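You operate a simulated robot arm through the tools that you are given. There is no shell and no other tool. Be economical: measure what you need, move in short steps, check, and stop when the job is done.

Carry out the task below with a simulated robot arm. There is one attempt and no reset: what you move stays moved.

## Task
Pile some things up. At the end: the silver open wax tin from the folding table is on the free end of the watering bench, with the white pot of green soap from there on top of it and the blue end plug on top of that; the orange pipe stub stands on top of the green block; whatever was shut is shut again. Leave all else as you found it, and nothing knocked over.

It is judged by the outcome, as a careful person would: the job done as asked, and still so three seconds after it is handed in. It fails if anything else is knocked over, pushed out of place, dropped, spilled or broken.

## Robot
A 7-joint arm with a two-finger parallel gripper, fixed in place. Base frame: the origin is at the foot of the arm, x ahead of it, y to its left, z up; the work surface is at about z = 0.76. Units: m, degrees, N and s.
With the tool pointing down near the work surface it reaches from about 0.3 to 0.7 m from the base axis. Its first joint turns from -66.0 to 66.0 degrees. Payload 1.57 kg.
The TCP is the grasp point between the finger pads, 0.03 m short of the fingertips. In the tool frame z runs along the fingers and y along their closing line. Largest opening 0.11 m; finger width 0.024, thickness 0.012; the body of the gripper, 0.048 by 0.112 m, starts 0.078 m behind the TCP.
Orientation is that of the tool frame in the base frame, as a unit quaternion [x, y, z, w]. With the fingers straight down and closing along the base's y, the tool's x points along the base's -x, its y along +y and its z along -z.

## Interface
- The arm moves only by the tool send_rows. Its argument "plan" is a list of rows, each an object of numbers (a shift or turn left out is 0, a gripper value left out holds the last): "wx", "wy", "wz": the turn, a rotation vector about the tool's x, y, z in units of 60 degrees (1.0 is 60 degrees); "dx", "dy", "dz": the shift along the tool's x, y, z in units of 100 mm (1.0 is 100 mm); "jaw": the finger opening in m, from 0 to 0.11. In form: [{"wx": .., "wy": .., "wz": .., "dx": .., "dy": .., "dz": .., "jaw": ..}, ...]. A call has 1 to 8 rows; each row is the pose to reach, as a shift and turn from the pose commanded when the call began, along the tool's axes at that moment. A call with a number of a shift or a turn outside -1 to 1 is refused whole. A row lasts 0.2 s, in which the tool goes at most 0.05 m and 8.6 degrees; a call with a longer step from one row to the next is refused whole, and so is a gripper value outside its range. A pose out of reach is approached as far as the arm can. The call stops where the force on the tool passes 40 N (or 10 N more than at its start, if that is more) or the arm is blocked; 0.2 s more then pass. Each finger travels about 0.108 m/s and halts on what it meets, pressing with about 31 N; the grip force reading is that of the motor and also rises with nothing between the fingers. The clock runs only during rows and for 0.2 s after the last one: add rows that repeat a pose to give the fingers time. The reply holds the time, the measured pose of the TCP, the force on the tool along the base axes, the opening and the grip force, in the units named above and with some noise, with the torque about the TCP (base axes, N m) and any sound that the robot's microphone picked up.
- Cameras (640 x 400 px; columns grow to the right, rows downward): "scene" is fixed at [0.1612, -0.4133, 1.3861]; the picture's right is [0.73, -0.68, 0.00], its down [-0.52, -0.56, -0.65] and it looks along [0.44, 0.48, -0.76] (base axes); focal length 313 px, centre (320, 200). "wrist" rides on the gripper at [0.07, 0.016, -0.141] in the tool frame; the picture's right is [-0.23, 0.97, 0.00], its down [-0.86, -0.20, -0.48] and it looks along [-0.47, -0.11, 0.88] (tool axes); focal length 222 px, centre (320, 200). There is no depth. A picture from a camera that has moved, and an enlarged one, comes with that camera's place and axes in the base frame and with its lens. The place of the scene camera against the robot may be out by one fixed shift of up to 0.018 m in any direction.
- get_image(camera): a new picture of that camera. The clock stands still meanwhile.
- enlarge(camera, box): a new picture of the part [left, top, right, bottom] of that camera's present view, enlarged. The clock stands still meanwhile.
- job_done(): hands the job in; it is judged then, once.

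Work in short steps. Places have to be worked out from the pictures, the camera data and where the tool is seen: move nearer, look again, correct. Check each grasp and each placing, and mend what went wrong. You have 120 turns and 84 pictures in all, those below and enlarged ones among them. Open the gripper and draw the arm clear of the work before you hand the job in, unless the task says otherwise; then end with one line.

The tools are called after "Call:" as a command line: name --argument value ..., lists and objects as JSON in quotes. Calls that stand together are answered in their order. send_rows: Moves the arm, as the interface text tells. Its arguments: {"type":"object","properties":{"plan":{"type":"array","items":{"type":"object","properties":{"wx":{"type":"number"},"wy":{"type":"number"},"wz":{"type":"number"},"dx":{"type":"number"},"dy":{"type":"number"},"dz":{"type":"number"},"jaw":{"type":"number"}}}}},"required":["plan"]} The other tools are called the same way: get_image (camera) takes a picture; enlarge (camera, box) takes an enlarged picture of a part of a camera's view; job_done () hands the job in.

At the start:

```text
time_s: 0.0
eef_pos: [0.4748, 0.0481, 1.0295]
tcp_rot: [0.0, 1.0, 0.0, 0.0]
contact_force: [0.4, -0.1, 0.6]
moment: [0.0, -0.03, 0.03]
gripper_width: 0.1101
grasp_force: 0.1
```

scene: 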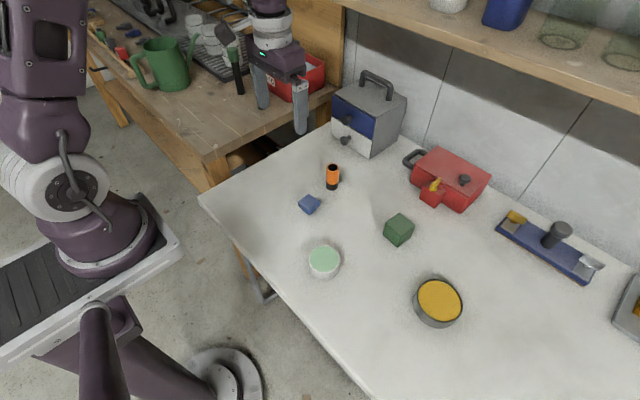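
wrist: 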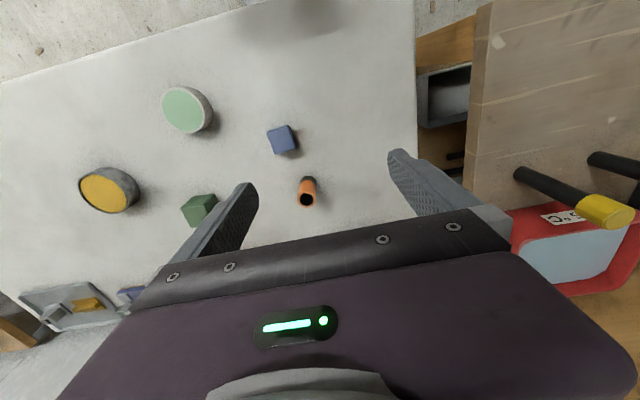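

I'll take a closer look at the bench end and the small objects before I move.

Call:
enlarge --camera "scene" --box '[80, 0, 360, 175]'

Call:
enlarge --camera "scene" --box '[260, 140, 500, 340]'

```text
2.29 times, centred on (220, 88) of scene
camera zoom: at [0.1612, -0.4133, 1.3861], right [0.73, -0.68, 0.0], down [-0.52, -0.56, -0.65], along [0.44, 0.48, -0.76], focal length 716 px, centre (549, 457)
```

zoom: 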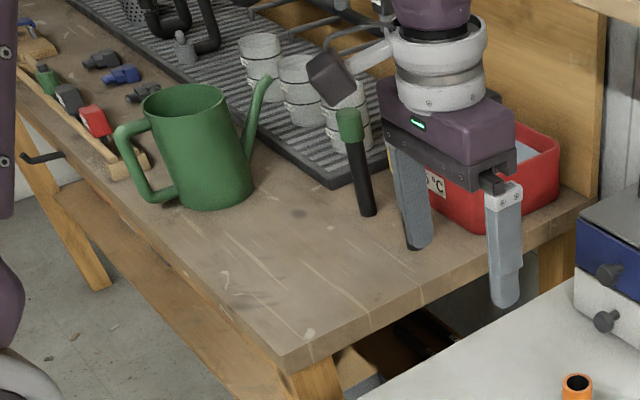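

```text
2.00 times, centred on (380, 240) of scene
camera zoom: at [0.1612, -0.4133, 1.3861], right [0.73, -0.68, 0.0], down [-0.52, -0.56, -0.65], along [0.44, 0.48, -0.76], focal length 627 px, centre (200, 120)
```

zoom: 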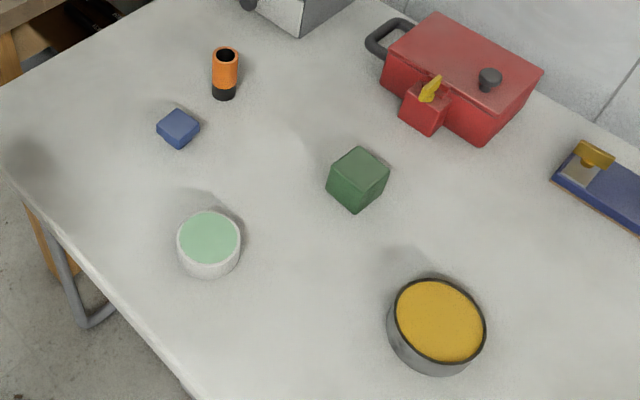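

The stub is upright near (0.587, -0.003) and the block is near (0.58, -0.225). I'll move above the stub to get a better fix.

Call:
send_rows --plan '[{"dx": -0.25, "dy": -0.12, "dz": 0.22}, {"dx": -0.5, "dy": -0.25, "dz": 0.45}, {"dx": -0.75, "dy": -0.37, "dz": 0.67}, {"dx": -1.0, "dy": -0.5, "dz": 0.9}, {"dx": -1.0, "dy": -0.5, "dz": 0.9}]'

Call:
get_image --camera "wrist"

```text
time_s: 1.2
eef_pos: [0.5752, -0.0014, 0.94]
tcp_rot: [0.0, 1.0, 0.0, 0.001]
contact_force: [-0.7, 0.1, 0.9]
moment: [-0.02, -0.02, -0.01]
gripper_width: 0.1099
grasp_force: 0.0
```

```text
79 pictures are left
camera wrist: at [0.5061, 0.0151, 1.0812], right [0.23, 0.97, 0.0], down [0.85, -0.2, 0.48], along [0.47, -0.11, -0.88], focal length 222 px, centre (320, 200)
```

wrist: 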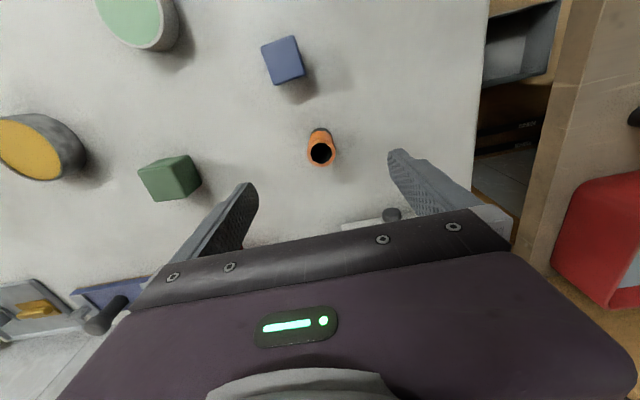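

Triangulating gives the stub top at about (0.582, -0.001, 0.825). I'll lower over it.

Call:
send_rows --plan '[{"dx": -0.07, "dz": 0.4}, {"dx": -0.07, "dz": 0.75}, {"dx": -0.07, "dz": 0.75}]'

Call:
get_image --camera "wrist"

```text
time_s: 2.0
eef_pos: [0.5817, 0.0006, 0.8643]
tcp_rot: [0.0, 1.0, 0.0, 0.0]
contact_force: [-0.9, -0.5, -0.1]
moment: [0.03, -0.03, 0.0]
gripper_width: 0.1101
grasp_force: 0.0
```

```text
78 pictures are left
camera wrist: at [0.5115, 0.0158, 1.005], right [0.23, 0.97, 0.0], down [0.85, -0.2, 0.48], along [0.47, -0.11, -0.88], focal length 222 px, centre (320, 200)
```

wrist: 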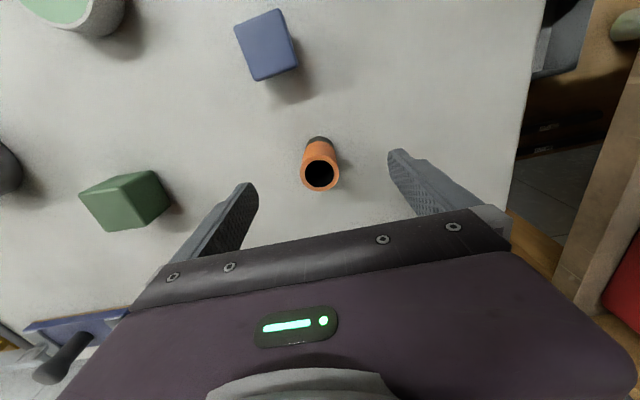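

The stub is centred, with its top at (0.583, -0.001). I'll lower to z≈0.803 and close on it.

Call:
send_rows --plan '[{"dx": -0.01, "dz": 0.3}, {"dx": -0.01, "dy": -0.01, "dz": 0.61}, {"dx": -0.01, "dy": -0.01, "dz": 0.61, "jaw": 0.02}, {"dx": -0.01, "dy": -0.01, "dz": 0.61, "jaw": 0.02}, {"dx": -0.01, "dy": -0.01, "dz": 0.61, "jaw": 0.02}, {"dx": -0.01, "dy": -0.01, "dz": 0.61, "jaw": 0.02}]'

```text
time_s: 3.4
eef_pos: [0.583, -0.0013, 0.804]
tcp_rot: [0.0, 1.0, 0.0, 0.0]
contact_force: [-1.2, 0.7, 0.1]
moment: [0.0, 0.01, 0.0]
gripper_width: 0.0335
grasp_force: 31.1
```

I have the stub (0.0335 wide). I'll lift it and move towards the block.

Call:
send_rows --plan '[{"dz": -0.4}, {"dz": -0.8}, {"dz": -1.0}, {"dz": -1.0, "dy": -0.4}, {"dz": -1.0, "dy": -0.8}, {"dz": -1.0, "dy": -1.0}, {"dz": -1.0, "dy": -1.0}]'

Call:
get_image --camera "wrist"

```text
time_s: 5.0
eef_pos: [0.584, -0.1044, 0.9038]
tcp_rot: [0.001, 1.0, 0.0, 0.0]
contact_force: [0.1, -1.1, 0.0]
moment: [-0.01, 0.02, 0.04]
gripper_width: 0.0331
grasp_force: 31.3
```

```text
77 pictures are left
camera wrist: at [0.5138, -0.0883, 1.0447], right [0.23, 0.97, 0.0], down [0.86, -0.2, 0.48], along [0.47, -0.11, -0.88], focal length 222 px, centre (320, 200)
```

wrist: 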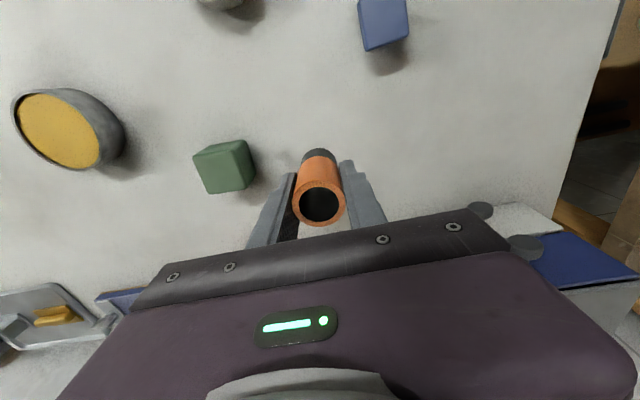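

The stub hangs straight. I'll zoom in on the block to get its centre and yaw.

Call:
enlarge --camera "wrist" --box '[170, 110, 290, 210]'

```text
4.00 times, centred on (230, 160) of wrist
camera zoom: at [0.5138, -0.0883, 1.0447], right [0.23, 0.97, 0.0], down [0.86, -0.2, 0.48], along [0.47, -0.11, -0.88], focal length 888 px, centre (680, 360)
```

zoom: 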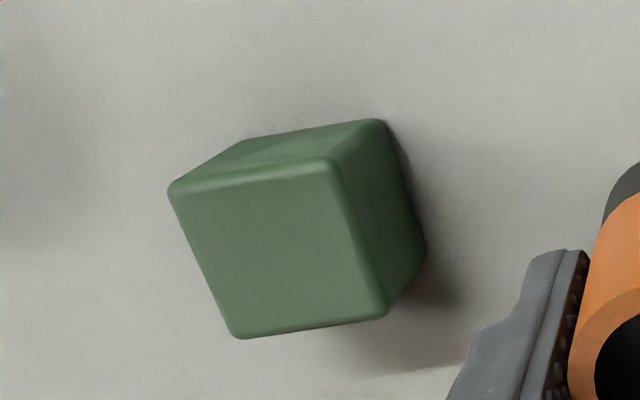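

The block top is about (0.580, -0.220, 0.81). I'll carry the stub over it and check.

Call:
send_rows --plan '[{"dx": 0.02, "dy": -0.35}, {"dx": 0.04, "dy": -0.7}, {"dx": 0.04, "dy": -1.0}, {"dx": 0.04, "dy": -1.0}]'

Call:
send_rows --plan '[{"dy": -0.15}, {"dy": -0.15, "dz": 0.25}, {"dy": -0.15, "dz": 0.38}, {"dy": -0.15, "dz": 0.38}]'

Call:
enlarge --camera "scene" --box '[340, 150, 460, 260]'

Call:
get_image --camera "wrist"

```text
time_s: 6.0
eef_pos: [0.5797, -0.2044, 0.9035]
tcp_rot: [-0.001, 1.0, 0.0, 0.0]
contact_force: [-0.4, 0.0, 0.2]
moment: [0.01, -0.02, 0.02]
gripper_width: 0.0324
grasp_force: 31.0
```

```text
time_s: 7.0
eef_pos: [0.5793, -0.2175, 0.8653]
tcp_rot: [0.0, 1.0, 0.0, 0.0]
contact_force: [-0.1, 1.0, 1.0]
moment: [-0.01, 0.01, 0.02]
gripper_width: 0.0294
grasp_force: 30.0
```

```text
3.64 times, centred on (400, 205) of scene
camera zoom: at [0.1612, -0.4133, 1.3861], right [0.73, -0.68, 0.0], down [-0.52, -0.56, -0.65], along [0.44, 0.48, -0.76], focal length 1140 px, centre (29, 182)
```

zoom: 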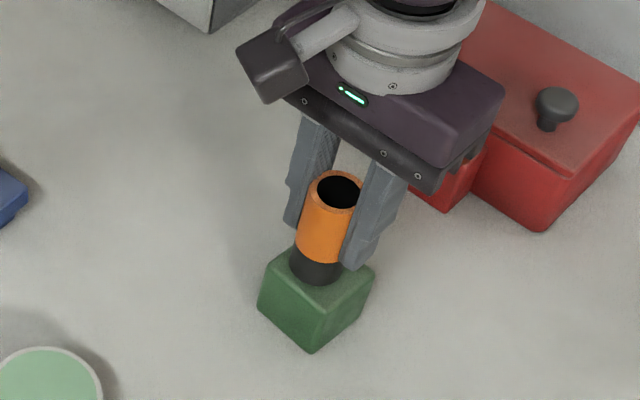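

```text
74 pictures are left
camera wrist: at [0.5101, -0.2018, 1.0062], right [0.23, 0.97, 0.0], down [0.85, -0.2, 0.48], along [0.47, -0.11, -0.88], focal length 222 px, centre (320, 200)
```

wrist: 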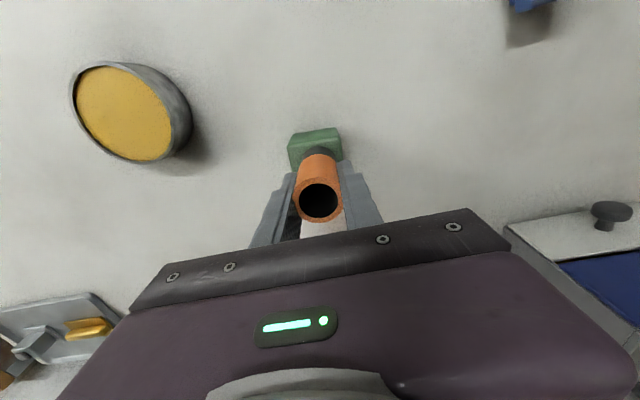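

The stub is over the block centre, but the opening reading is creeping down. I'll lower it the last ~11 mm now in small steps and watch the force.

Call:
send_rows --plan '[{"dz": 0.05}, {"dz": 0.09}, {"dz": 0.11}, {"dz": 0.11}]'

Call:
enlarge --camera "scene" --box '[340, 150, 460, 260]'

```text
time_s: 8.0
eef_pos: [0.581, -0.2179, 0.8557]
tcp_rot: [0.0, 1.0, -0.001, 0.002]
contact_force: [1.8, 5.1, 25.9]
moment: [0.29, -0.16, -0.01]
gripper_width: 0.0297
grasp_force: 30.9
```

```text
3.64 times, centred on (400, 205) of scene
camera zoom: at [0.1608, -0.413, 1.3863], right [0.73, -0.68, 0.0], down [-0.52, -0.56, -0.65], along [0.44, 0.48, -0.76], focal length 1140 px, centre (29, 182)
```

zoom: 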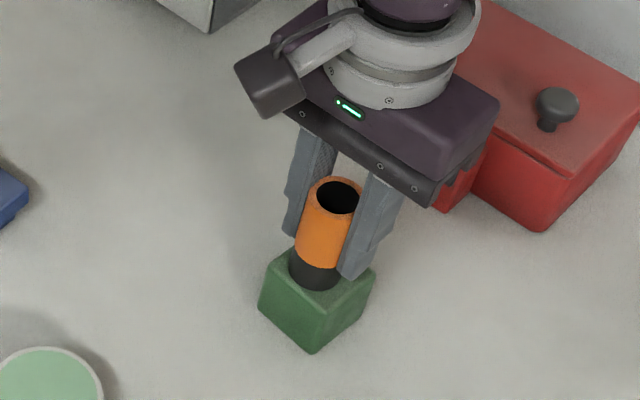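

The stub is touching the block at 26 N. I'll ease off about 2 mm, open, and retreat upwards.

Call:
send_rows --plan '[{"dz": -0.02}, {"dz": -0.02}, {"dz": -0.02, "jaw": 0.045}, {"dz": -0.02, "jaw": 0.07}, {"dz": -0.02, "jaw": 0.09}, {"dz": -0.02, "jaw": 0.09}]'

Call:
send_rows --plan '[{"dz": -0.3}, {"dz": -0.7}, {"dz": -1.0}, {"dz": -1.0}]'

Call:
enlarge --camera "scene" --box '[340, 150, 460, 260]'

```text
time_s: 9.4
eef_pos: [0.5787, -0.2164, 0.8569]
tcp_rot: [0.0, 1.0, 0.001, -0.001]
contact_force: [0.2, -0.3, -1.1]
moment: [0.01, 0.01, 0.03]
gripper_width: 0.0898
grasp_force: 0.0
```

```text
time_s: 10.4
eef_pos: [0.5783, -0.217, 0.9572]
tcp_rot: [0.0, 1.0, 0.0, 0.001]
contact_force: [-0.2, -0.9, -0.4]
moment: [0.0, -0.02, -0.01]
gripper_width: 0.0899
grasp_force: 0.0
```

```text
3.64 times, centred on (400, 205) of scene
camera zoom: at [0.1612, -0.4133, 1.3861], right [0.73, -0.68, 0.0], down [-0.52, -0.56, -0.65], along [0.44, 0.48, -0.76], focal length 1140 px, centre (29, 182)
```

zoom: 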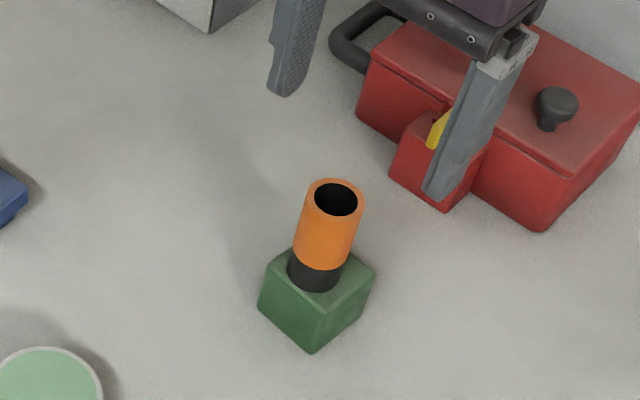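

The stub stands centred on the block. Next is the tin, so I'll move above it with the jaw wide open.

Call:
send_rows --plan '[{"dx": 0.2, "dy": -0.4, "jaw": 0.11}, {"dx": 0.4, "dy": -0.8, "jaw": 0.11}, {"dx": 0.5, "dy": -1.0, "jaw": 0.11}]'

Call:
send_rows --plan '[{"dx": 0.15, "dy": -0.4}, {"dx": 0.32, "dy": -0.7}, {"dx": 0.32, "dy": -0.7}]'

Call:
get_image --camera "wrist"

```text
time_s: 11.2
eef_pos: [0.5288, -0.3174, 0.9559]
tcp_rot: [0.0, 1.0, 0.0, 0.0]
contact_force: [0.9, -0.1, 0.6]
moment: [0.03, 0.02, 0.02]
gripper_width: 0.1099
grasp_force: 0.1
```

```text
time_s: 12.0
eef_pos: [0.496, -0.3874, 0.9567]
tcp_rot: [0.0, 1.0, 0.0, 0.0]
contact_force: [-0.7, 0.5, 0.0]
moment: [-0.04, 0.0, -0.02]
gripper_width: 0.1099
grasp_force: 0.0
```

```text
71 pictures are left
camera wrist: at [0.4259, -0.3717, 1.0982], right [0.23, 0.97, 0.0], down [0.86, -0.2, 0.48], along [0.47, -0.11, -0.88], focal length 222 px, centre (320, 200)
```

wrist: 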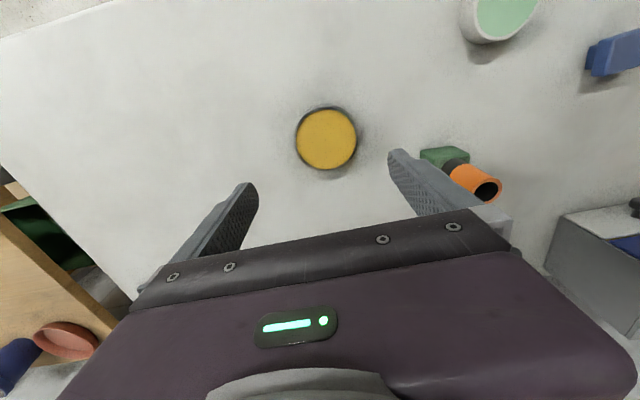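

Call:
enlarge --camera "wrist" --box '[266, 90, 386, 190]'

```text
4.00 times, centred on (326, 140) of wrist
camera zoom: at [0.4259, -0.3717, 1.0982], right [0.23, 0.97, 0.0], down [0.86, -0.2, 0.48], along [0.47, -0.11, -0.88], focal length 888 px, centre (296, 440)
```

zoom: 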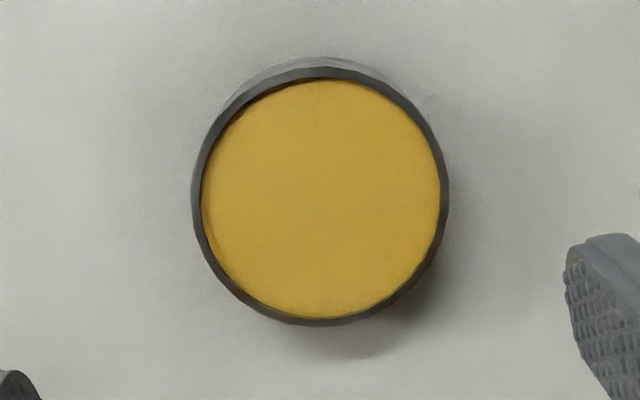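

The tin rim centre is about (0.498, -0.380) and its diameter about 0.086, so it fits between the fingers. I'll go halfway down and check.

Call:
send_rows --plan '[{"dx": -0.017, "dy": 0.07, "dz": 0.4}, {"dx": -0.017, "dy": 0.07, "dz": 0.8}, {"dx": -0.017, "dy": 0.07, "dz": 1.0}, {"dx": -0.017, "dy": 0.07, "dz": 1.0}]'

Call:
get_image --camera "wrist"

```text
time_s: 13.0
eef_pos: [0.4986, -0.3808, 0.8546]
tcp_rot: [0.001, 1.0, 0.0, 0.0]
contact_force: [1.1, -0.1, 0.4]
moment: [0.02, 0.01, 0.01]
gripper_width: 0.1101
grasp_force: 0.0
```

```text
69 pictures are left
camera wrist: at [0.4292, -0.3651, 0.9963], right [0.23, 0.97, 0.0], down [0.86, -0.2, 0.48], along [0.47, -0.11, -0.88], focal length 222 px, centre (320, 200)
```

wrist: 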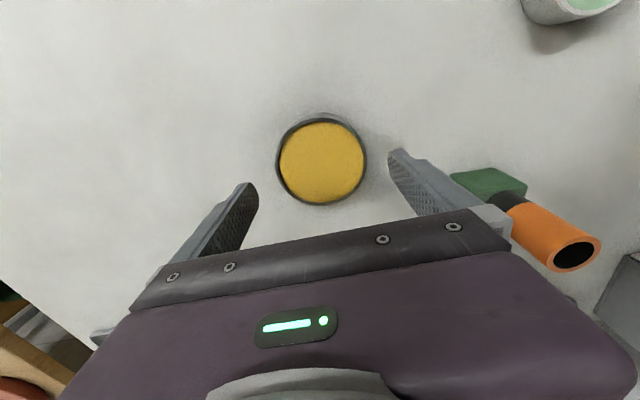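

The tin centre is about (0.4965, -0.379). I'll lower to z≈0.798.

Call:
send_rows --plan '[{"dx": 0.02, "dy": 0.018, "dz": 0.2}, {"dx": 0.02, "dy": 0.018, "dz": 0.4}, {"dx": 0.02, "dy": 0.018, "dz": 0.56}, {"dx": 0.02, "dy": 0.018, "dz": 0.56}]'

Call:
get_image --camera "wrist"

```text
time_s: 14.0
eef_pos: [0.4956, -0.3763, 0.7999]
tcp_rot: [0.0, 1.0, 0.0, 0.0]
contact_force: [0.2, 0.3, 0.5]
moment: [0.02, 0.02, 0.0]
gripper_width: 0.1099
grasp_force: 0.0
```

```text
68 pictures are left
camera wrist: at [0.4266, -0.3615, 0.941], right [0.23, 0.97, 0.0], down [0.86, -0.2, 0.48], along [0.47, -0.11, -0.88], focal length 222 px, centre (320, 200)
```

wrist: 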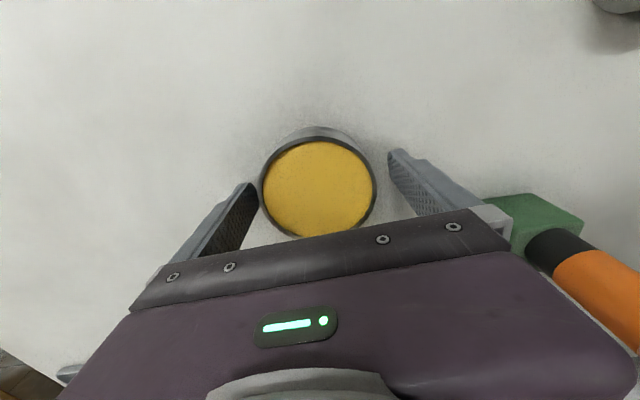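

The tin is at about (0.497, -0.380). I'll nudge the tool to centre it and close.

Call:
send_rows --plan '[{"dx": -0.012, "dy": -0.035, "dz": 0.03}, {"dx": -0.012, "dy": -0.035, "dz": 0.03, "jaw": 0.09}, {"dx": -0.012, "dy": -0.035, "dz": 0.03, "jaw": 0.07}, {"dx": -0.012, "dy": -0.035, "dz": 0.03, "jaw": 0.07}, {"dx": -0.012, "dy": -0.035, "dz": 0.03, "jaw": 0.07}]'

```text
time_s: 15.2
eef_pos: [0.4974, -0.3805, 0.7975]
tcp_rot: [0.0, 1.0, 0.0, 0.0]
contact_force: [0.5, 1.4, 0.4]
moment: [0.16, 0.05, -0.08]
gripper_width: 0.0854
grasp_force: 30.6
```

The tin is held (0.0854 wide). I'll lift it straight up.

Call:
send_rows --plan '[{"dz": -0.15}, {"dz": -0.4}, {"dz": -0.7}, {"dz": -1.0}, {"dz": -1.0}]'

Call:
get_image --camera "wrist"

Call:
get_image --camera "scene"

```text
time_s: 16.4
eef_pos: [0.4985, -0.381, 0.8985]
tcp_rot: [0.001, 1.0, 0.0, 0.0]
contact_force: [0.0, 0.2, -5.9]
moment: [0.01, 0.01, 0.02]
gripper_width: 0.0849
grasp_force: 30.7
```

```text
67 pictures are left
camera wrist: at [0.4282, -0.3651, 1.0398], right [0.23, 0.97, 0.0], down [0.86, -0.2, 0.48], along [0.47, -0.11, -0.88], focal length 222 px, centre (320, 200)
```

wrist: 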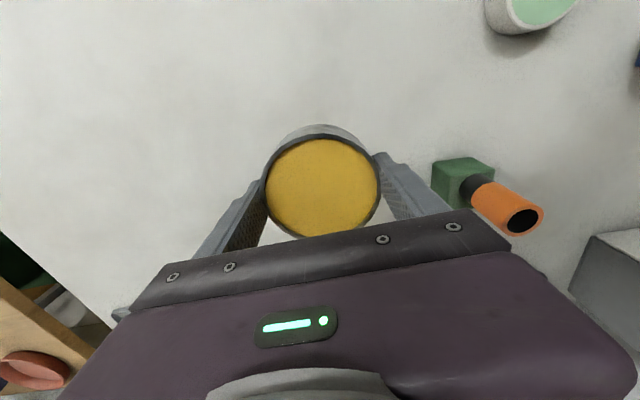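

```text
66 pictures are left
```

scene: 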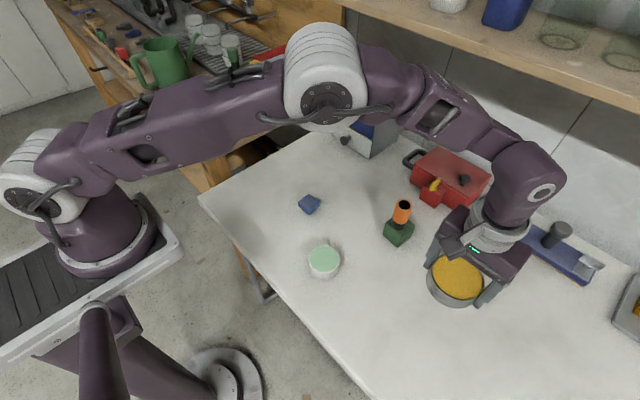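

The tin is up and level, about 0.6 kg. I'll raise it a little and carry it along +y towards the bench.

Call:
send_rows --plan '[{"dz": -0.3}, {"dz": -0.6}, {"dy": 0.3, "dz": -0.7}, {"dy": 0.6, "dz": -0.7}, {"dy": 1.0, "dz": -0.7}]'

Call:
send_rows --plan '[{"dy": 0.4}, {"dy": 0.8}, {"dy": 1.0}]'

Call:
send_rows --plan '[{"dy": 0.4}, {"dy": 0.8}, {"dy": 1.0}]'

Call:
send_rows --plan '[{"dy": 0.4}, {"dy": 0.8}, {"dy": 1.0}]'

Call:
send_rows --plan '[{"dy": 0.4}, {"dy": 0.8}, {"dy": 1.0}]'

Call:
get_image --camera "wrist"

Call:
get_image --camera "scene"

```text
time_s: 17.6
eef_pos: [0.4962, -0.283, 0.9664]
tcp_rot: [0.0, 1.0, 0.0, 0.0]
contact_force: [0.4, 0.7, -5.0]
moment: [0.01, 0.03, 0.02]
gripper_width: 0.0852
grasp_force: 31.2
```

```text
time_s: 18.4
eef_pos: [0.4983, -0.1833, 0.967]
tcp_rot: [0.001, 1.0, 0.0, 0.001]
contact_force: [0.5, 0.9, -6.3]
moment: [-0.04, 0.01, 0.01]
gripper_width: 0.0857
grasp_force: 30.9
```

```text
time_s: 19.2
eef_pos: [0.4996, -0.0825, 0.9667]
tcp_rot: [-0.001, 1.0, 0.001, 0.0]
contact_force: [0.3, 0.3, -5.9]
moment: [-0.01, 0.02, -0.01]
gripper_width: 0.085
grasp_force: 31.0
```

```text
time_s: 20.0
eef_pos: [0.4967, 0.0187, 0.9679]
tcp_rot: [0.0, 1.0, 0.001, 0.001]
contact_force: [0.5, 0.0, -6.2]
moment: [-0.01, 0.05, 0.0]
gripper_width: 0.0851
grasp_force: 31.6
```

```text
time_s: 20.8
eef_pos: [0.4976, 0.1179, 0.9655]
tcp_rot: [0.0, 1.0, 0.0, 0.0]
contact_force: [-0.1, 0.4, -6.0]
moment: [-0.03, 0.02, 0.01]
gripper_width: 0.0853
grasp_force: 30.8
```

```text
65 pictures are left
camera wrist: at [0.4283, 0.1338, 1.1069], right [0.23, 0.97, 0.0], down [0.86, -0.2, 0.48], along [0.47, -0.11, -0.88], focal length 222 px, centre (320, 200)
```

wrist: 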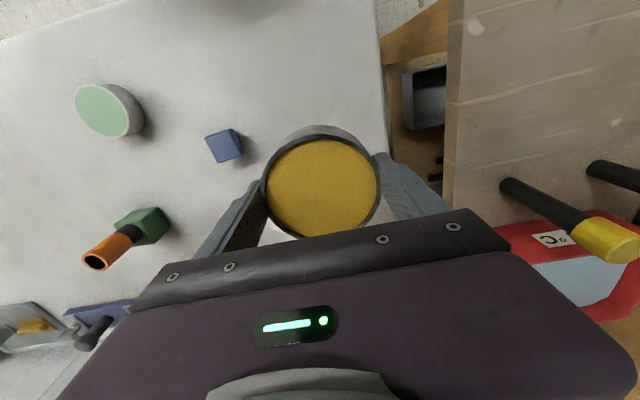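

```text
64 pictures are left
```

scene: 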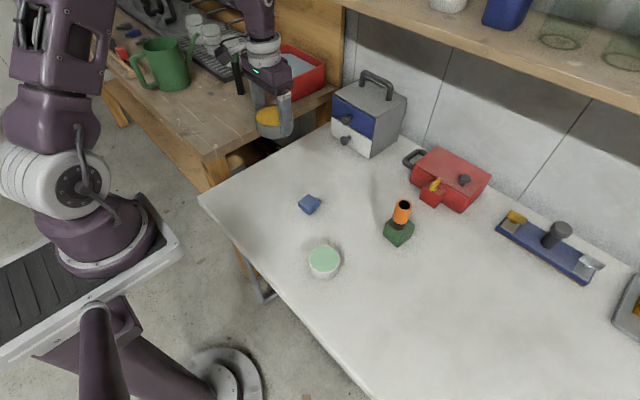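

There are upright black handles standing on the bench, so I need to avoid those. I'll rise and look down on the bench end from higher and further back.

Call:
send_rows --plan '[{"dz": -0.4}, {"dz": -0.8}, {"dz": -1.0, "dx": 0.2}, {"dz": -1.0, "dx": 0.6}, {"dz": -1.0, "dx": 0.9, "dy": 0.3}, {"dz": -1.0, "dx": 0.9, "dy": 0.7}, {"dz": -1.0, "dx": 0.9, "dy": 1.0}, {"dz": -1.0, "dx": 0.9, "dy": 1.0}]'

Call:
get_image --camera "wrist"

Call:
enlarge --camera "scene" --box '[120, 0, 360, 175]'

```text
time_s: 22.6
eef_pos: [0.407, 0.2184, 1.069]
tcp_rot: [-0.001, 1.0, 0.0, 0.0]
contact_force: [-0.5, 0.1, -5.8]
moment: [0.01, 0.07, 0.01]
gripper_width: 0.0853
grasp_force: 30.6
```

```text
63 pictures are left
camera wrist: at [0.338, 0.2346, 1.21], right [0.23, 0.97, 0.0], down [0.86, -0.2, 0.48], along [0.47, -0.11, -0.88], focal length 222 px, centre (320, 200)
```

wrist: 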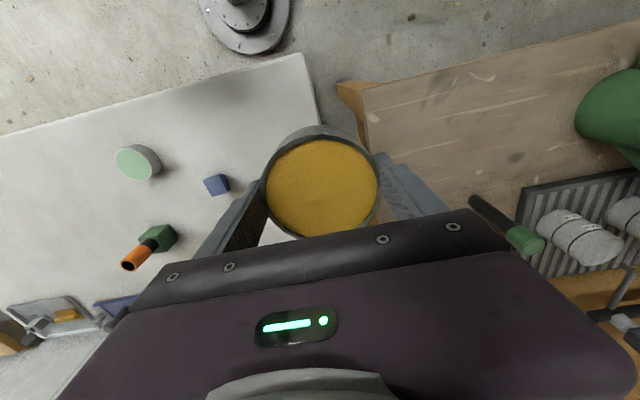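

```text
2.29 times, centred on (240, 88) of scene
camera zoom: at [0.1613, -0.4133, 1.3861], right [0.73, -0.68, 0.0], down [-0.52, -0.56, -0.65], along [0.44, 0.48, -0.76], focal length 716 px, centre (503, 457)
```

zoom: 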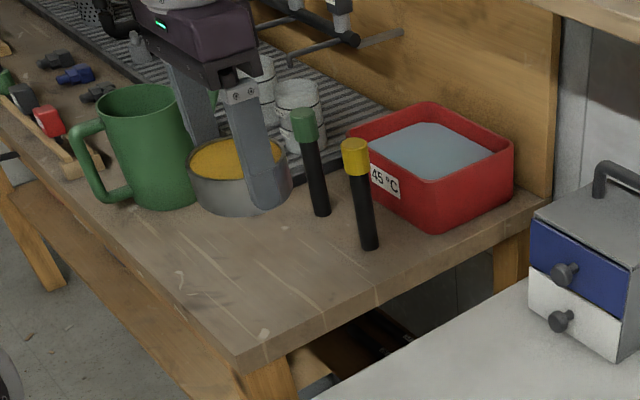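

The bench top is about z≈0.79 with its near corner at about (0.372, 0.30). The upright sticks are near (0.635, 0.385) and (0.637, 0.50), and the can is far back, so I'll aim for (0.465, 0.42).

Call:
send_rows --plan '[{"dx": -0.15, "dy": 0.35}, {"dx": -0.3, "dy": 0.7}, {"dx": -0.4, "dy": 1.0}]'

Call:
send_rows --plan '[{"dx": -0.1, "dy": 0.35}, {"dx": -0.18, "dy": 0.7}, {"dx": -0.18, "dy": 1.0}, {"dx": -0.18, "dy": 1.0}]'

Call:
send_rows --plan '[{"dz": 0.4}, {"dz": 0.8}, {"dz": 1.0}, {"dz": 1.0}]'

Call:
get_image --camera "wrist"

Call:
enlarge --camera "scene" --box '[120, 0, 360, 175]'

```text
time_s: 23.4
eef_pos: [0.4481, 0.3202, 1.0681]
tcp_rot: [0.0, 1.0, 0.001, 0.0]
contact_force: [-0.3, 0.7, -6.8]
moment: [0.0, 0.02, 0.01]
gripper_width: 0.0851
grasp_force: 31.0
```

```text
time_s: 24.4
eef_pos: [0.4682, 0.4194, 1.0667]
tcp_rot: [0.0, 1.0, -0.001, -0.001]
contact_force: [1.0, 0.1, -6.0]
moment: [0.01, 0.05, -0.01]
gripper_width: 0.0849
grasp_force: 30.6
```

```text
time_s: 25.4
eef_pos: [0.4674, 0.4199, 0.9662]
tcp_rot: [0.0, 1.0, 0.0, 0.0]
contact_force: [-0.4, 0.6, -5.6]
moment: [0.01, 0.05, 0.01]
gripper_width: 0.0852
grasp_force: 30.9
```

```text
61 pictures are left
camera wrist: at [0.3978, 0.4346, 1.107], right [0.23, 0.97, 0.0], down [0.86, -0.2, 0.48], along [0.47, -0.11, -0.88], focal length 222 px, centre (320, 200)
```

wrist: 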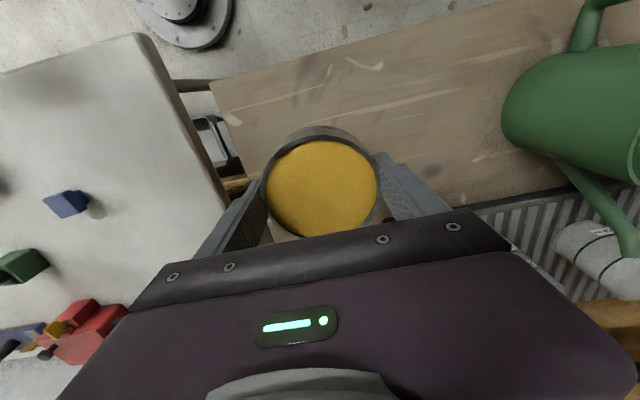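

```text
2.29 times, centred on (240, 88) of scene
camera zoom: at [0.1613, -0.4132, 1.3861], right [0.73, -0.68, 0.0], down [-0.52, -0.56, -0.65], along [0.44, 0.48, -0.76], focal length 716 px, centre (503, 457)
```

zoom: 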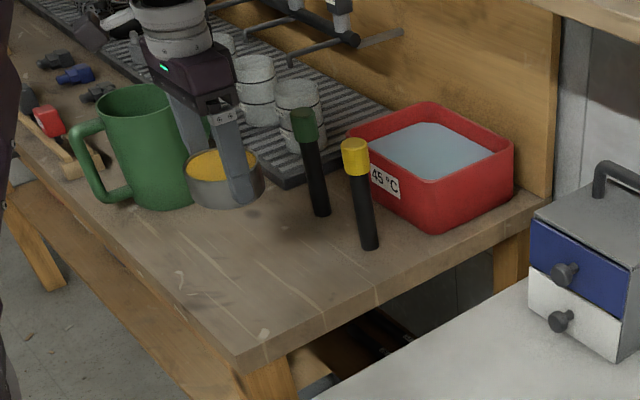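

The view confirms the bench corner at (0.37, 0.30, 0.79) and the spot is clear. I'll lower the tin, slowly near contact.

Call:
send_rows --plan '[{"dz": 0.4}, {"dz": 0.8}, {"dz": 1.0}, {"dz": 1.0}]'

Call:
send_rows --plan '[{"dz": 0.1}, {"dz": 0.2}, {"dz": 0.27}, {"dz": 0.31}, {"dz": 0.34}, {"dz": 0.37}, {"dz": 0.37}]'

Call:
get_image --camera "wrist"

Call:
enlarge --camera "scene" --box '[160, 40, 280, 140]'

```text
time_s: 26.4
eef_pos: [0.464, 0.4177, 0.8679]
tcp_rot: [0.0, 1.0, 0.0, 0.0]
contact_force: [0.1, 0.0, -6.6]
moment: [-0.02, 0.06, -0.01]
gripper_width: 0.085
grasp_force: 31.0
```

```text
time_s: 28.0
eef_pos: [0.4658, 0.419, 0.8331]
tcp_rot: [0.0, 1.0, 0.002, 0.001]
contact_force: [3.0, 0.3, 27.3]
moment: [-0.39, 0.03, -0.42]
gripper_width: 0.0848
grasp_force: 31.8
```

```text
59 pictures are left
camera wrist: at [0.3965, 0.4338, 0.9733], right [0.23, 0.97, 0.0], down [0.85, -0.2, 0.48], along [0.47, -0.11, -0.88], focal length 222 px, centre (320, 200)
```

wrist: 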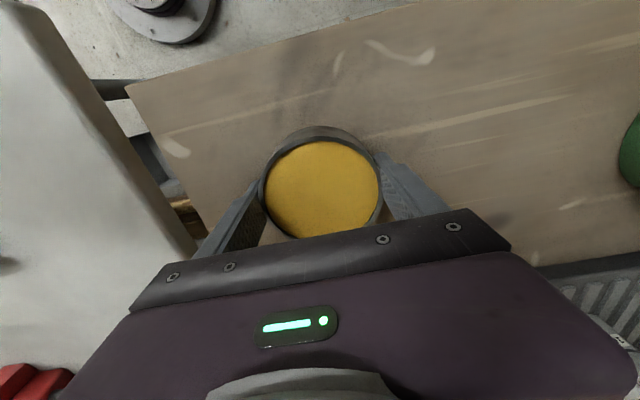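

```text
4.00 times, centred on (220, 90) of scene
camera zoom: at [0.1609, -0.4137, 1.386], right [0.73, -0.68, 0.0], down [-0.52, -0.56, -0.65], along [0.44, 0.48, -0.76], focal length 1254 px, centre (720, 640)
```

zoom: 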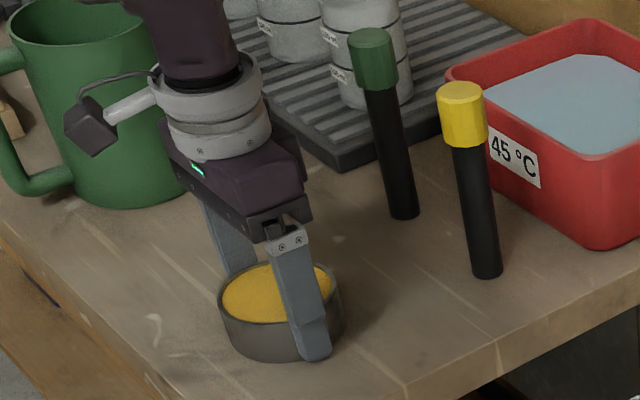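

The tin is on the bench (27 N, TCP 0.833, so the bench top is ≈0.795). I'll ease off, release and retreat.

Call:
send_rows --plan '[{"dz": -0.025}, {"dz": -0.025}, {"dz": -0.025, "jaw": 0.1}, {"dz": -0.025, "jaw": 0.11}, {"dz": -0.025, "jaw": 0.11}]'

Call:
send_rows --plan '[{"dz": -0.2}, {"dz": -0.6}, {"dz": -1.0}, {"dz": -1.0}]'

Call:
enlarge --camera "wrist" --box '[220, 70, 420, 220]'

Call:
enlarge --camera "scene" --box '[160, 40, 280, 140]'

```text
time_s: 29.2
eef_pos: [0.4655, 0.4188, 0.8318]
tcp_rot: [0.001, 1.0, 0.0, 0.0]
contact_force: [0.3, -0.6, 0.2]
moment: [0.01, -0.01, -0.01]
gripper_width: 0.1099
grasp_force: 0.1
```

```text
time_s: 30.2
eef_pos: [0.4665, 0.4163, 0.934]
tcp_rot: [0.0, 1.0, 0.0, 0.0]
contact_force: [-0.8, 0.5, 0.6]
moment: [-0.01, 0.03, 0.0]
gripper_width: 0.1099
grasp_force: 0.2
```

```text
2.67 times, centred on (320, 145) of wrist
camera zoom: at [0.3968, 0.4319, 1.0749], right [0.23, 0.97, 0.0], down [0.86, -0.2, 0.48], along [0.47, -0.11, -0.88], focal length 592 px, centre (320, 347)
```

zoom: 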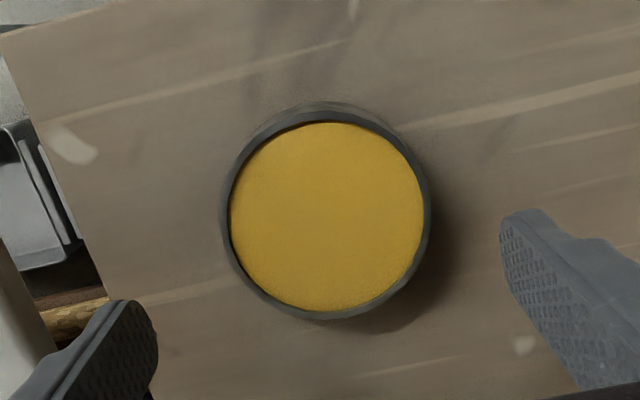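

```text
4.00 times, centred on (220, 90) of scene
camera zoom: at [0.1612, -0.4133, 1.3861], right [0.73, -0.68, 0.0], down [-0.52, -0.56, -0.65], along [0.44, 0.48, -0.76], focal length 1254 px, centre (720, 640)
```

zoom: 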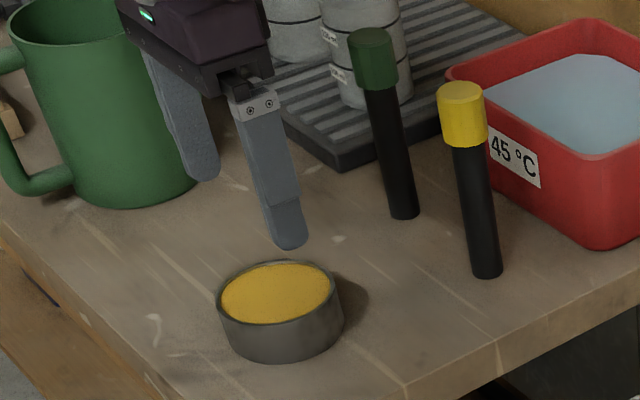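

The tin is upright at about (0.466, 0.418). Now I'll raise the arm and travel back for the soap pot near (0.395, -0.17).

Call:
send_rows --plan '[{"dz": -0.4}, {"dz": -0.5, "dy": -0.4}, {"dz": -0.5, "dy": -0.8}, {"dz": -0.5, "dy": -1.0}]'

Call:
send_rows --plan '[{"dy": -0.4}, {"dy": -0.8}, {"dy": -1.0}]'

Call:
send_rows --plan '[{"dy": -0.4}, {"dy": -0.8}, {"dy": -1.0}]'

Call:
send_rows --plan '[{"dy": -0.4, "dx": 0.1}, {"dy": -0.8, "dx": 0.3}, {"dy": -1.0, "dx": 0.4}]'

Call:
send_rows --plan '[{"dy": -0.4, "dx": 0.1}, {"dy": -0.8, "dx": 0.3}, {"dy": -1.0, "dx": 0.3}]'

Call:
send_rows --plan '[{"dy": -0.4, "dz": 0.1}, {"dy": -0.8, "dz": 0.3}, {"dy": -0.87, "dz": 0.5}, {"dy": -0.87, "dz": 0.5}]'

Call:
get_image --camera "wrist"

```text
time_s: 31.2
eef_pos: [0.4653, 0.3169, 0.9828]
tcp_rot: [0.0, 1.0, 0.0, -0.001]
contact_force: [0.1, -0.1, -0.3]
moment: [-0.04, -0.03, 0.03]
gripper_width: 0.11
grasp_force: 0.1
```

```text
time_s: 32.0
eef_pos: [0.4643, 0.2169, 0.9836]
tcp_rot: [0.001, 1.0, 0.0, 0.0]
contact_force: [0.4, -0.8, 0.6]
moment: [0.01, -0.02, 0.0]
gripper_width: 0.1099
grasp_force: 0.1
```

```text
time_s: 32.8
eef_pos: [0.467, 0.1182, 0.982]
tcp_rot: [-0.001, 1.0, 0.0, 0.0]
contact_force: [0.2, -0.1, -0.5]
moment: [-0.01, 0.01, -0.02]
gripper_width: 0.1097
grasp_force: 0.0
```

```text
time_s: 33.6
eef_pos: [0.4254, 0.0195, 0.9829]
tcp_rot: [0.0, 1.0, 0.0, 0.0]
contact_force: [0.3, -0.9, -0.3]
moment: [0.04, -0.02, 0.0]
gripper_width: 0.11
grasp_force: 0.1
```

```text
time_s: 34.4
eef_pos: [0.3977, -0.0817, 0.9834]
tcp_rot: [0.0, 1.0, 0.0, 0.0]
contact_force: [-0.7, 0.7, 0.0]
moment: [0.02, -0.01, -0.03]
gripper_width: 0.1101
grasp_force: 0.1
```

```text
time_s: 35.4
eef_pos: [0.3965, -0.1696, 0.9329]
tcp_rot: [0.0, 1.0, 0.0, 0.0]
contact_force: [1.1, 0.0, -0.1]
moment: [0.0, 0.0, 0.0]
gripper_width: 0.1098
grasp_force: 0.0
```

```text
55 pictures are left
camera wrist: at [0.3273, -0.1547, 1.0747], right [0.23, 0.97, 0.0], down [0.86, -0.2, 0.48], along [0.47, -0.11, -0.88], focal length 222 px, centre (320, 200)
```

wrist: 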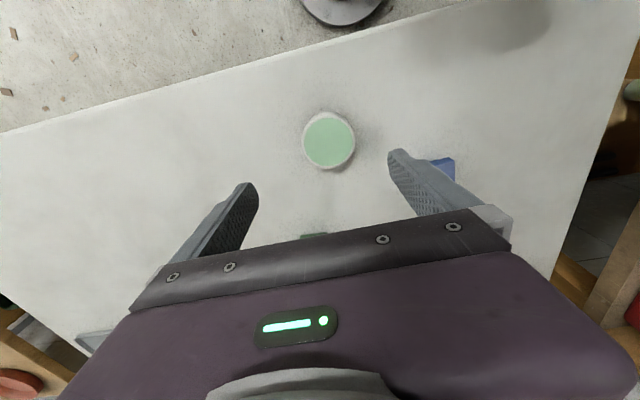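

The pot is at about (0.398, -0.160) with a diameter of about 0.064. I'll lower partway and refine.

Call:
send_rows --plan '[{"dx": -0.015, "dy": 0.09, "dz": 0.3}, {"dx": -0.015, "dy": 0.09, "dz": 0.7}, {"dx": -0.015, "dy": 0.09, "dz": 0.8}, {"dx": -0.015, "dy": 0.09, "dz": 0.8}]'

Call:
get_image --camera "wrist"

```text
time_s: 36.4
eef_pos: [0.3976, -0.1586, 0.8536]
tcp_rot: [0.0, 1.0, 0.0, 0.0]
contact_force: [0.1, 0.5, -0.4]
moment: [0.02, 0.01, -0.03]
gripper_width: 0.1102
grasp_force: 0.1
```

```text
54 pictures are left
camera wrist: at [0.3276, -0.1434, 0.9946], right [0.23, 0.97, 0.0], down [0.86, -0.2, 0.48], along [0.47, -0.11, -0.88], focal length 222 px, centre (320, 200)
```

wrist: 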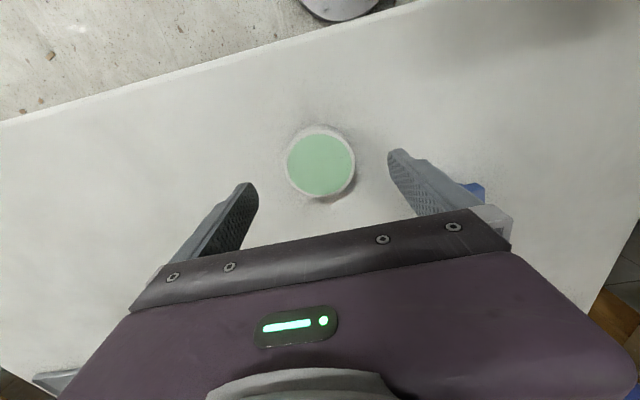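

It's centred. I'll lower to z≈0.805 and grip the pot.

Call:
send_rows --plan '[{"dx": 0.01, "dz": 0.25}, {"dx": 0.01, "dz": 0.48}, {"dx": 0.01, "dz": 0.48, "jaw": 0.08}, {"dx": 0.01, "dz": 0.48, "jaw": 0.05}, {"dx": 0.01, "dz": 0.48, "jaw": 0.05}, {"dx": 0.01, "dz": 0.48, "jaw": 0.05}]'

Call:
get_image --camera "wrist"

```text
time_s: 37.8
eef_pos: [0.397, -0.1594, 0.8046]
tcp_rot: [0.0, 1.0, 0.0, 0.0]
contact_force: [0.5, 0.4, -0.2]
moment: [0.01, 0.0, 0.04]
gripper_width: 0.0687
grasp_force: 31.3
```

```text
53 pictures are left
camera wrist: at [0.327, -0.1428, 0.9465], right [0.23, 0.97, 0.0], down [0.86, -0.2, 0.48], along [0.47, -0.11, -0.88], focal length 222 px, centre (320, 200)
```

wrist: 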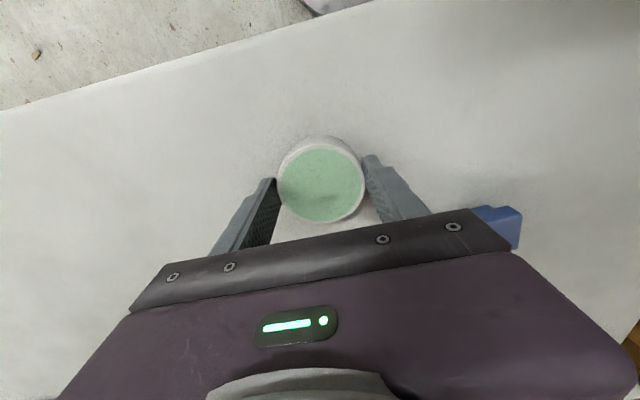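

I have the pot (0.0687 wide). I'll lift it and check before travelling.

Call:
send_rows --plan '[{"dz": -0.15}, {"dz": -0.4}, {"dz": -0.8}, {"dz": -1.0}, {"dz": -1.0}]'

Call:
get_image --camera "wrist"

```text
time_s: 39.0
eef_pos: [0.396, -0.1587, 0.9054]
tcp_rot: [0.0, 1.0, 0.0, 0.0]
contact_force: [0.0, 0.2, -1.9]
moment: [-0.01, 0.03, 0.02]
gripper_width: 0.0688
grasp_force: 30.9
```

```text
52 pictures are left
camera wrist: at [0.3262, -0.1433, 1.0464], right [0.23, 0.97, 0.0], down [0.86, -0.2, 0.48], along [0.47, -0.11, -0.88], focal length 222 px, centre (320, 200)
```

wrist: 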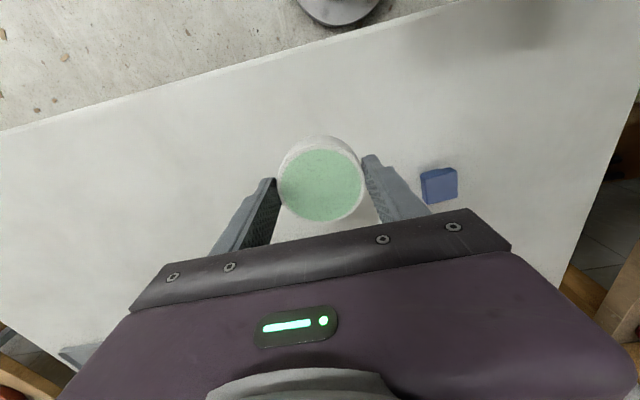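

The pot is level in the grip. I'll carry it to the bench at z≈0.99.

Call:
send_rows --plan '[{"dz": -0.4}, {"dz": -0.8, "dy": 0.2}, {"dz": -0.85, "dy": 0.6}, {"dz": -0.85, "dy": 1.0}]'

Call:
send_rows --plan '[{"dy": 0.4}, {"dy": 0.8}, {"dy": 1.0}]'

Call:
send_rows --plan '[{"dy": 0.4, "dx": -0.1}, {"dy": 0.8, "dx": -0.2}, {"dy": 1.0, "dx": -0.3}]'

Call:
send_rows --plan '[{"dy": 0.4, "dx": -0.1}, {"dy": 0.8, "dx": -0.2}, {"dy": 1.0, "dx": -0.3}]'

Call:
send_rows --plan '[{"dy": 0.4, "dx": -0.1}, {"dy": 0.8, "dx": -0.13}, {"dy": 1.0, "dx": -0.13}]'

Call:
send_rows --plan '[{"dy": 0.4}, {"dy": 0.77}, {"dy": 0.77}]'

Call:
get_image --camera "wrist"

Call:
enlarge --camera "scene" --box '[160, 40, 280, 140]'

```text
time_s: 40.0
eef_pos: [0.3966, -0.059, 0.9904]
tcp_rot: [0.0, 1.0, 0.0, 0.0]
contact_force: [0.1, 0.2, -1.5]
moment: [0.0, 0.04, 0.02]
gripper_width: 0.0689
grasp_force: 31.0
```

```text
time_s: 40.8
eef_pos: [0.3961, 0.041, 0.9883]
tcp_rot: [0.0, 1.0, -0.001, 0.001]
contact_force: [1.0, -0.2, -2.8]
moment: [0.04, 0.02, -0.04]
gripper_width: 0.0685
grasp_force: 31.6
```

```text
time_s: 41.6
eef_pos: [0.4264, 0.1403, 0.991]
tcp_rot: [0.0, 1.0, 0.0, 0.0]
contact_force: [0.5, 0.6, -2.2]
moment: [-0.01, -0.02, 0.02]
gripper_width: 0.0687
grasp_force: 30.6
```

```text
time_s: 42.4
eef_pos: [0.4557, 0.2395, 0.9896]
tcp_rot: [0.0, 1.0, 0.0, 0.0]
contact_force: [-0.1, -0.3, -1.8]
moment: [-0.01, 0.02, -0.03]
gripper_width: 0.0687
grasp_force: 30.8
```

```text
time_s: 43.2
eef_pos: [0.4668, 0.3412, 0.9891]
tcp_rot: [0.001, 1.0, 0.0, 0.0]
contact_force: [-1.3, 0.2, -2.0]
moment: [-0.01, 0.0, 0.01]
gripper_width: 0.0688
grasp_force: 31.1
```

```text
time_s: 44.0
eef_pos: [0.4684, 0.4158, 0.989]
tcp_rot: [0.0, 1.0, 0.0, -0.001]
contact_force: [-0.1, 0.3, -2.4]
moment: [-0.01, 0.02, 0.02]
gripper_width: 0.0689
grasp_force: 30.8
```

```text
51 pictures are left
camera wrist: at [0.3999, 0.4311, 1.1297], right [0.23, 0.97, 0.0], down [0.86, -0.2, 0.48], along [0.47, -0.11, -0.88], focal length 222 px, centre (320, 200)
```

wrist: 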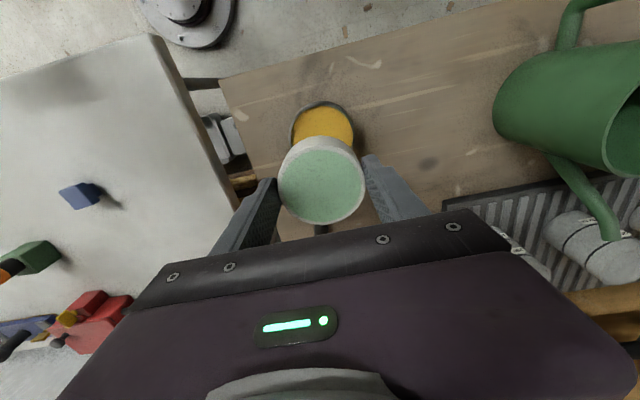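

```text
4.00 times, centred on (220, 90) of scene
camera zoom: at [0.1612, -0.4133, 1.3861], right [0.73, -0.68, 0.0], down [-0.52, -0.56, -0.65], along [0.44, 0.48, -0.76], focal length 1254 px, centre (720, 640)
```

zoom: 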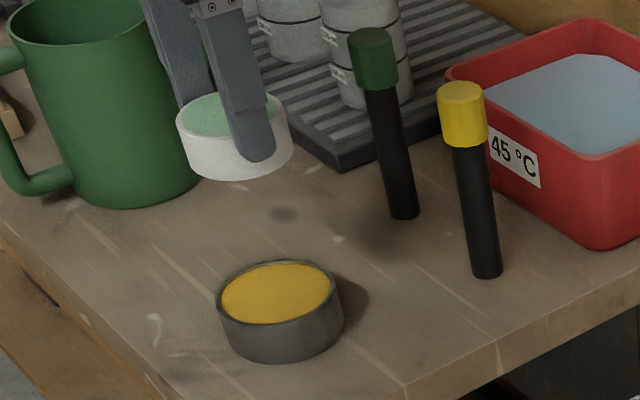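

The pot is nearly above the tin. I'll shift about 2 mm, lower to TCP≈0.89, and look.

Call:
send_rows --plan '[{"dx": -0.02, "dy": 0.015, "dz": 0.3}, {"dx": -0.02, "dy": 0.015, "dz": 0.7}, {"dx": -0.02, "dy": 0.015, "dz": 0.97}, {"dx": -0.02, "dy": 0.015, "dz": 0.97}]'

Call:
get_image --camera "wrist"

Call:
enlarge --camera "scene" --box '[160, 40, 280, 140]'

```text
time_s: 45.0
eef_pos: [0.4719, 0.4177, 0.8929]
tcp_rot: [0.0, 1.0, 0.0, 0.0]
contact_force: [0.1, 0.1, -2.5]
moment: [0.0, 0.03, 0.0]
gripper_width: 0.0687
grasp_force: 30.5
```

```text
49 pictures are left
camera wrist: at [0.4017, 0.4332, 1.0336], right [0.23, 0.97, 0.0], down [0.86, -0.2, 0.48], along [0.47, -0.11, -0.88], focal length 222 px, centre (320, 200)
```

wrist: 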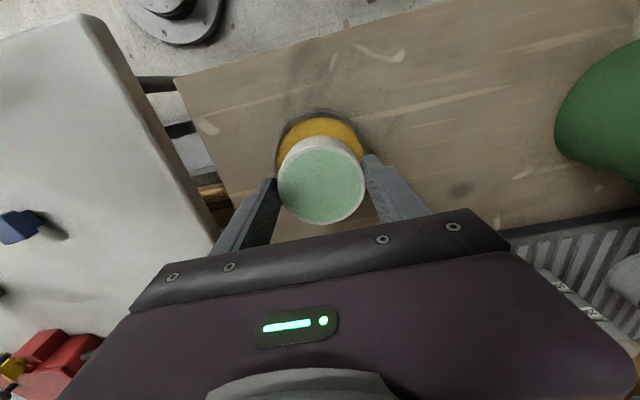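

```text
4.00 times, centred on (220, 90) of scene
camera zoom: at [0.1612, -0.4133, 1.3861], right [0.73, -0.68, 0.0], down [-0.52, -0.56, -0.65], along [0.44, 0.48, -0.76], focal length 1254 px, centre (720, 640)
```

zoom: 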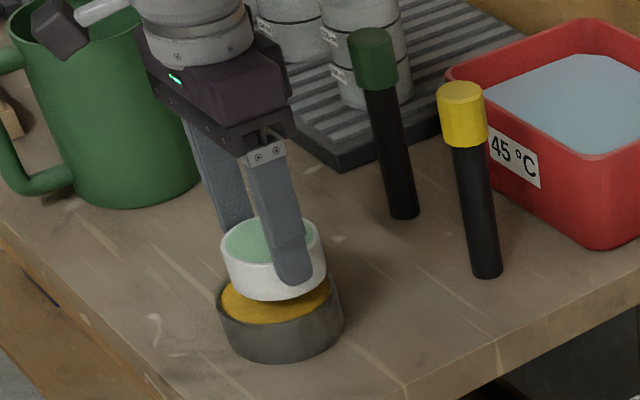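

I need a more exact alignment since the wax is slightly recessed, so I'll zoom in with the wrist camera.

Call:
enlarge --camera "wrist" --box '[250, 90, 390, 240]'

```text
2.67 times, centred on (320, 165) of wrist
camera zoom: at [0.4017, 0.4332, 1.0336], right [0.23, 0.97, 0.0], down [0.86, -0.2, 0.48], along [0.47, -0.11, -0.88], focal length 592 px, centre (320, 293)
```

zoom: 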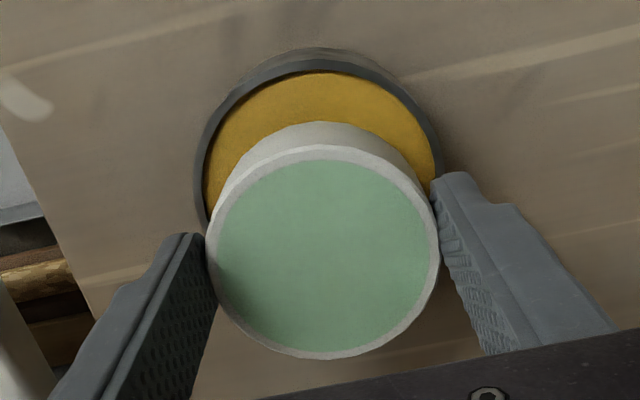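

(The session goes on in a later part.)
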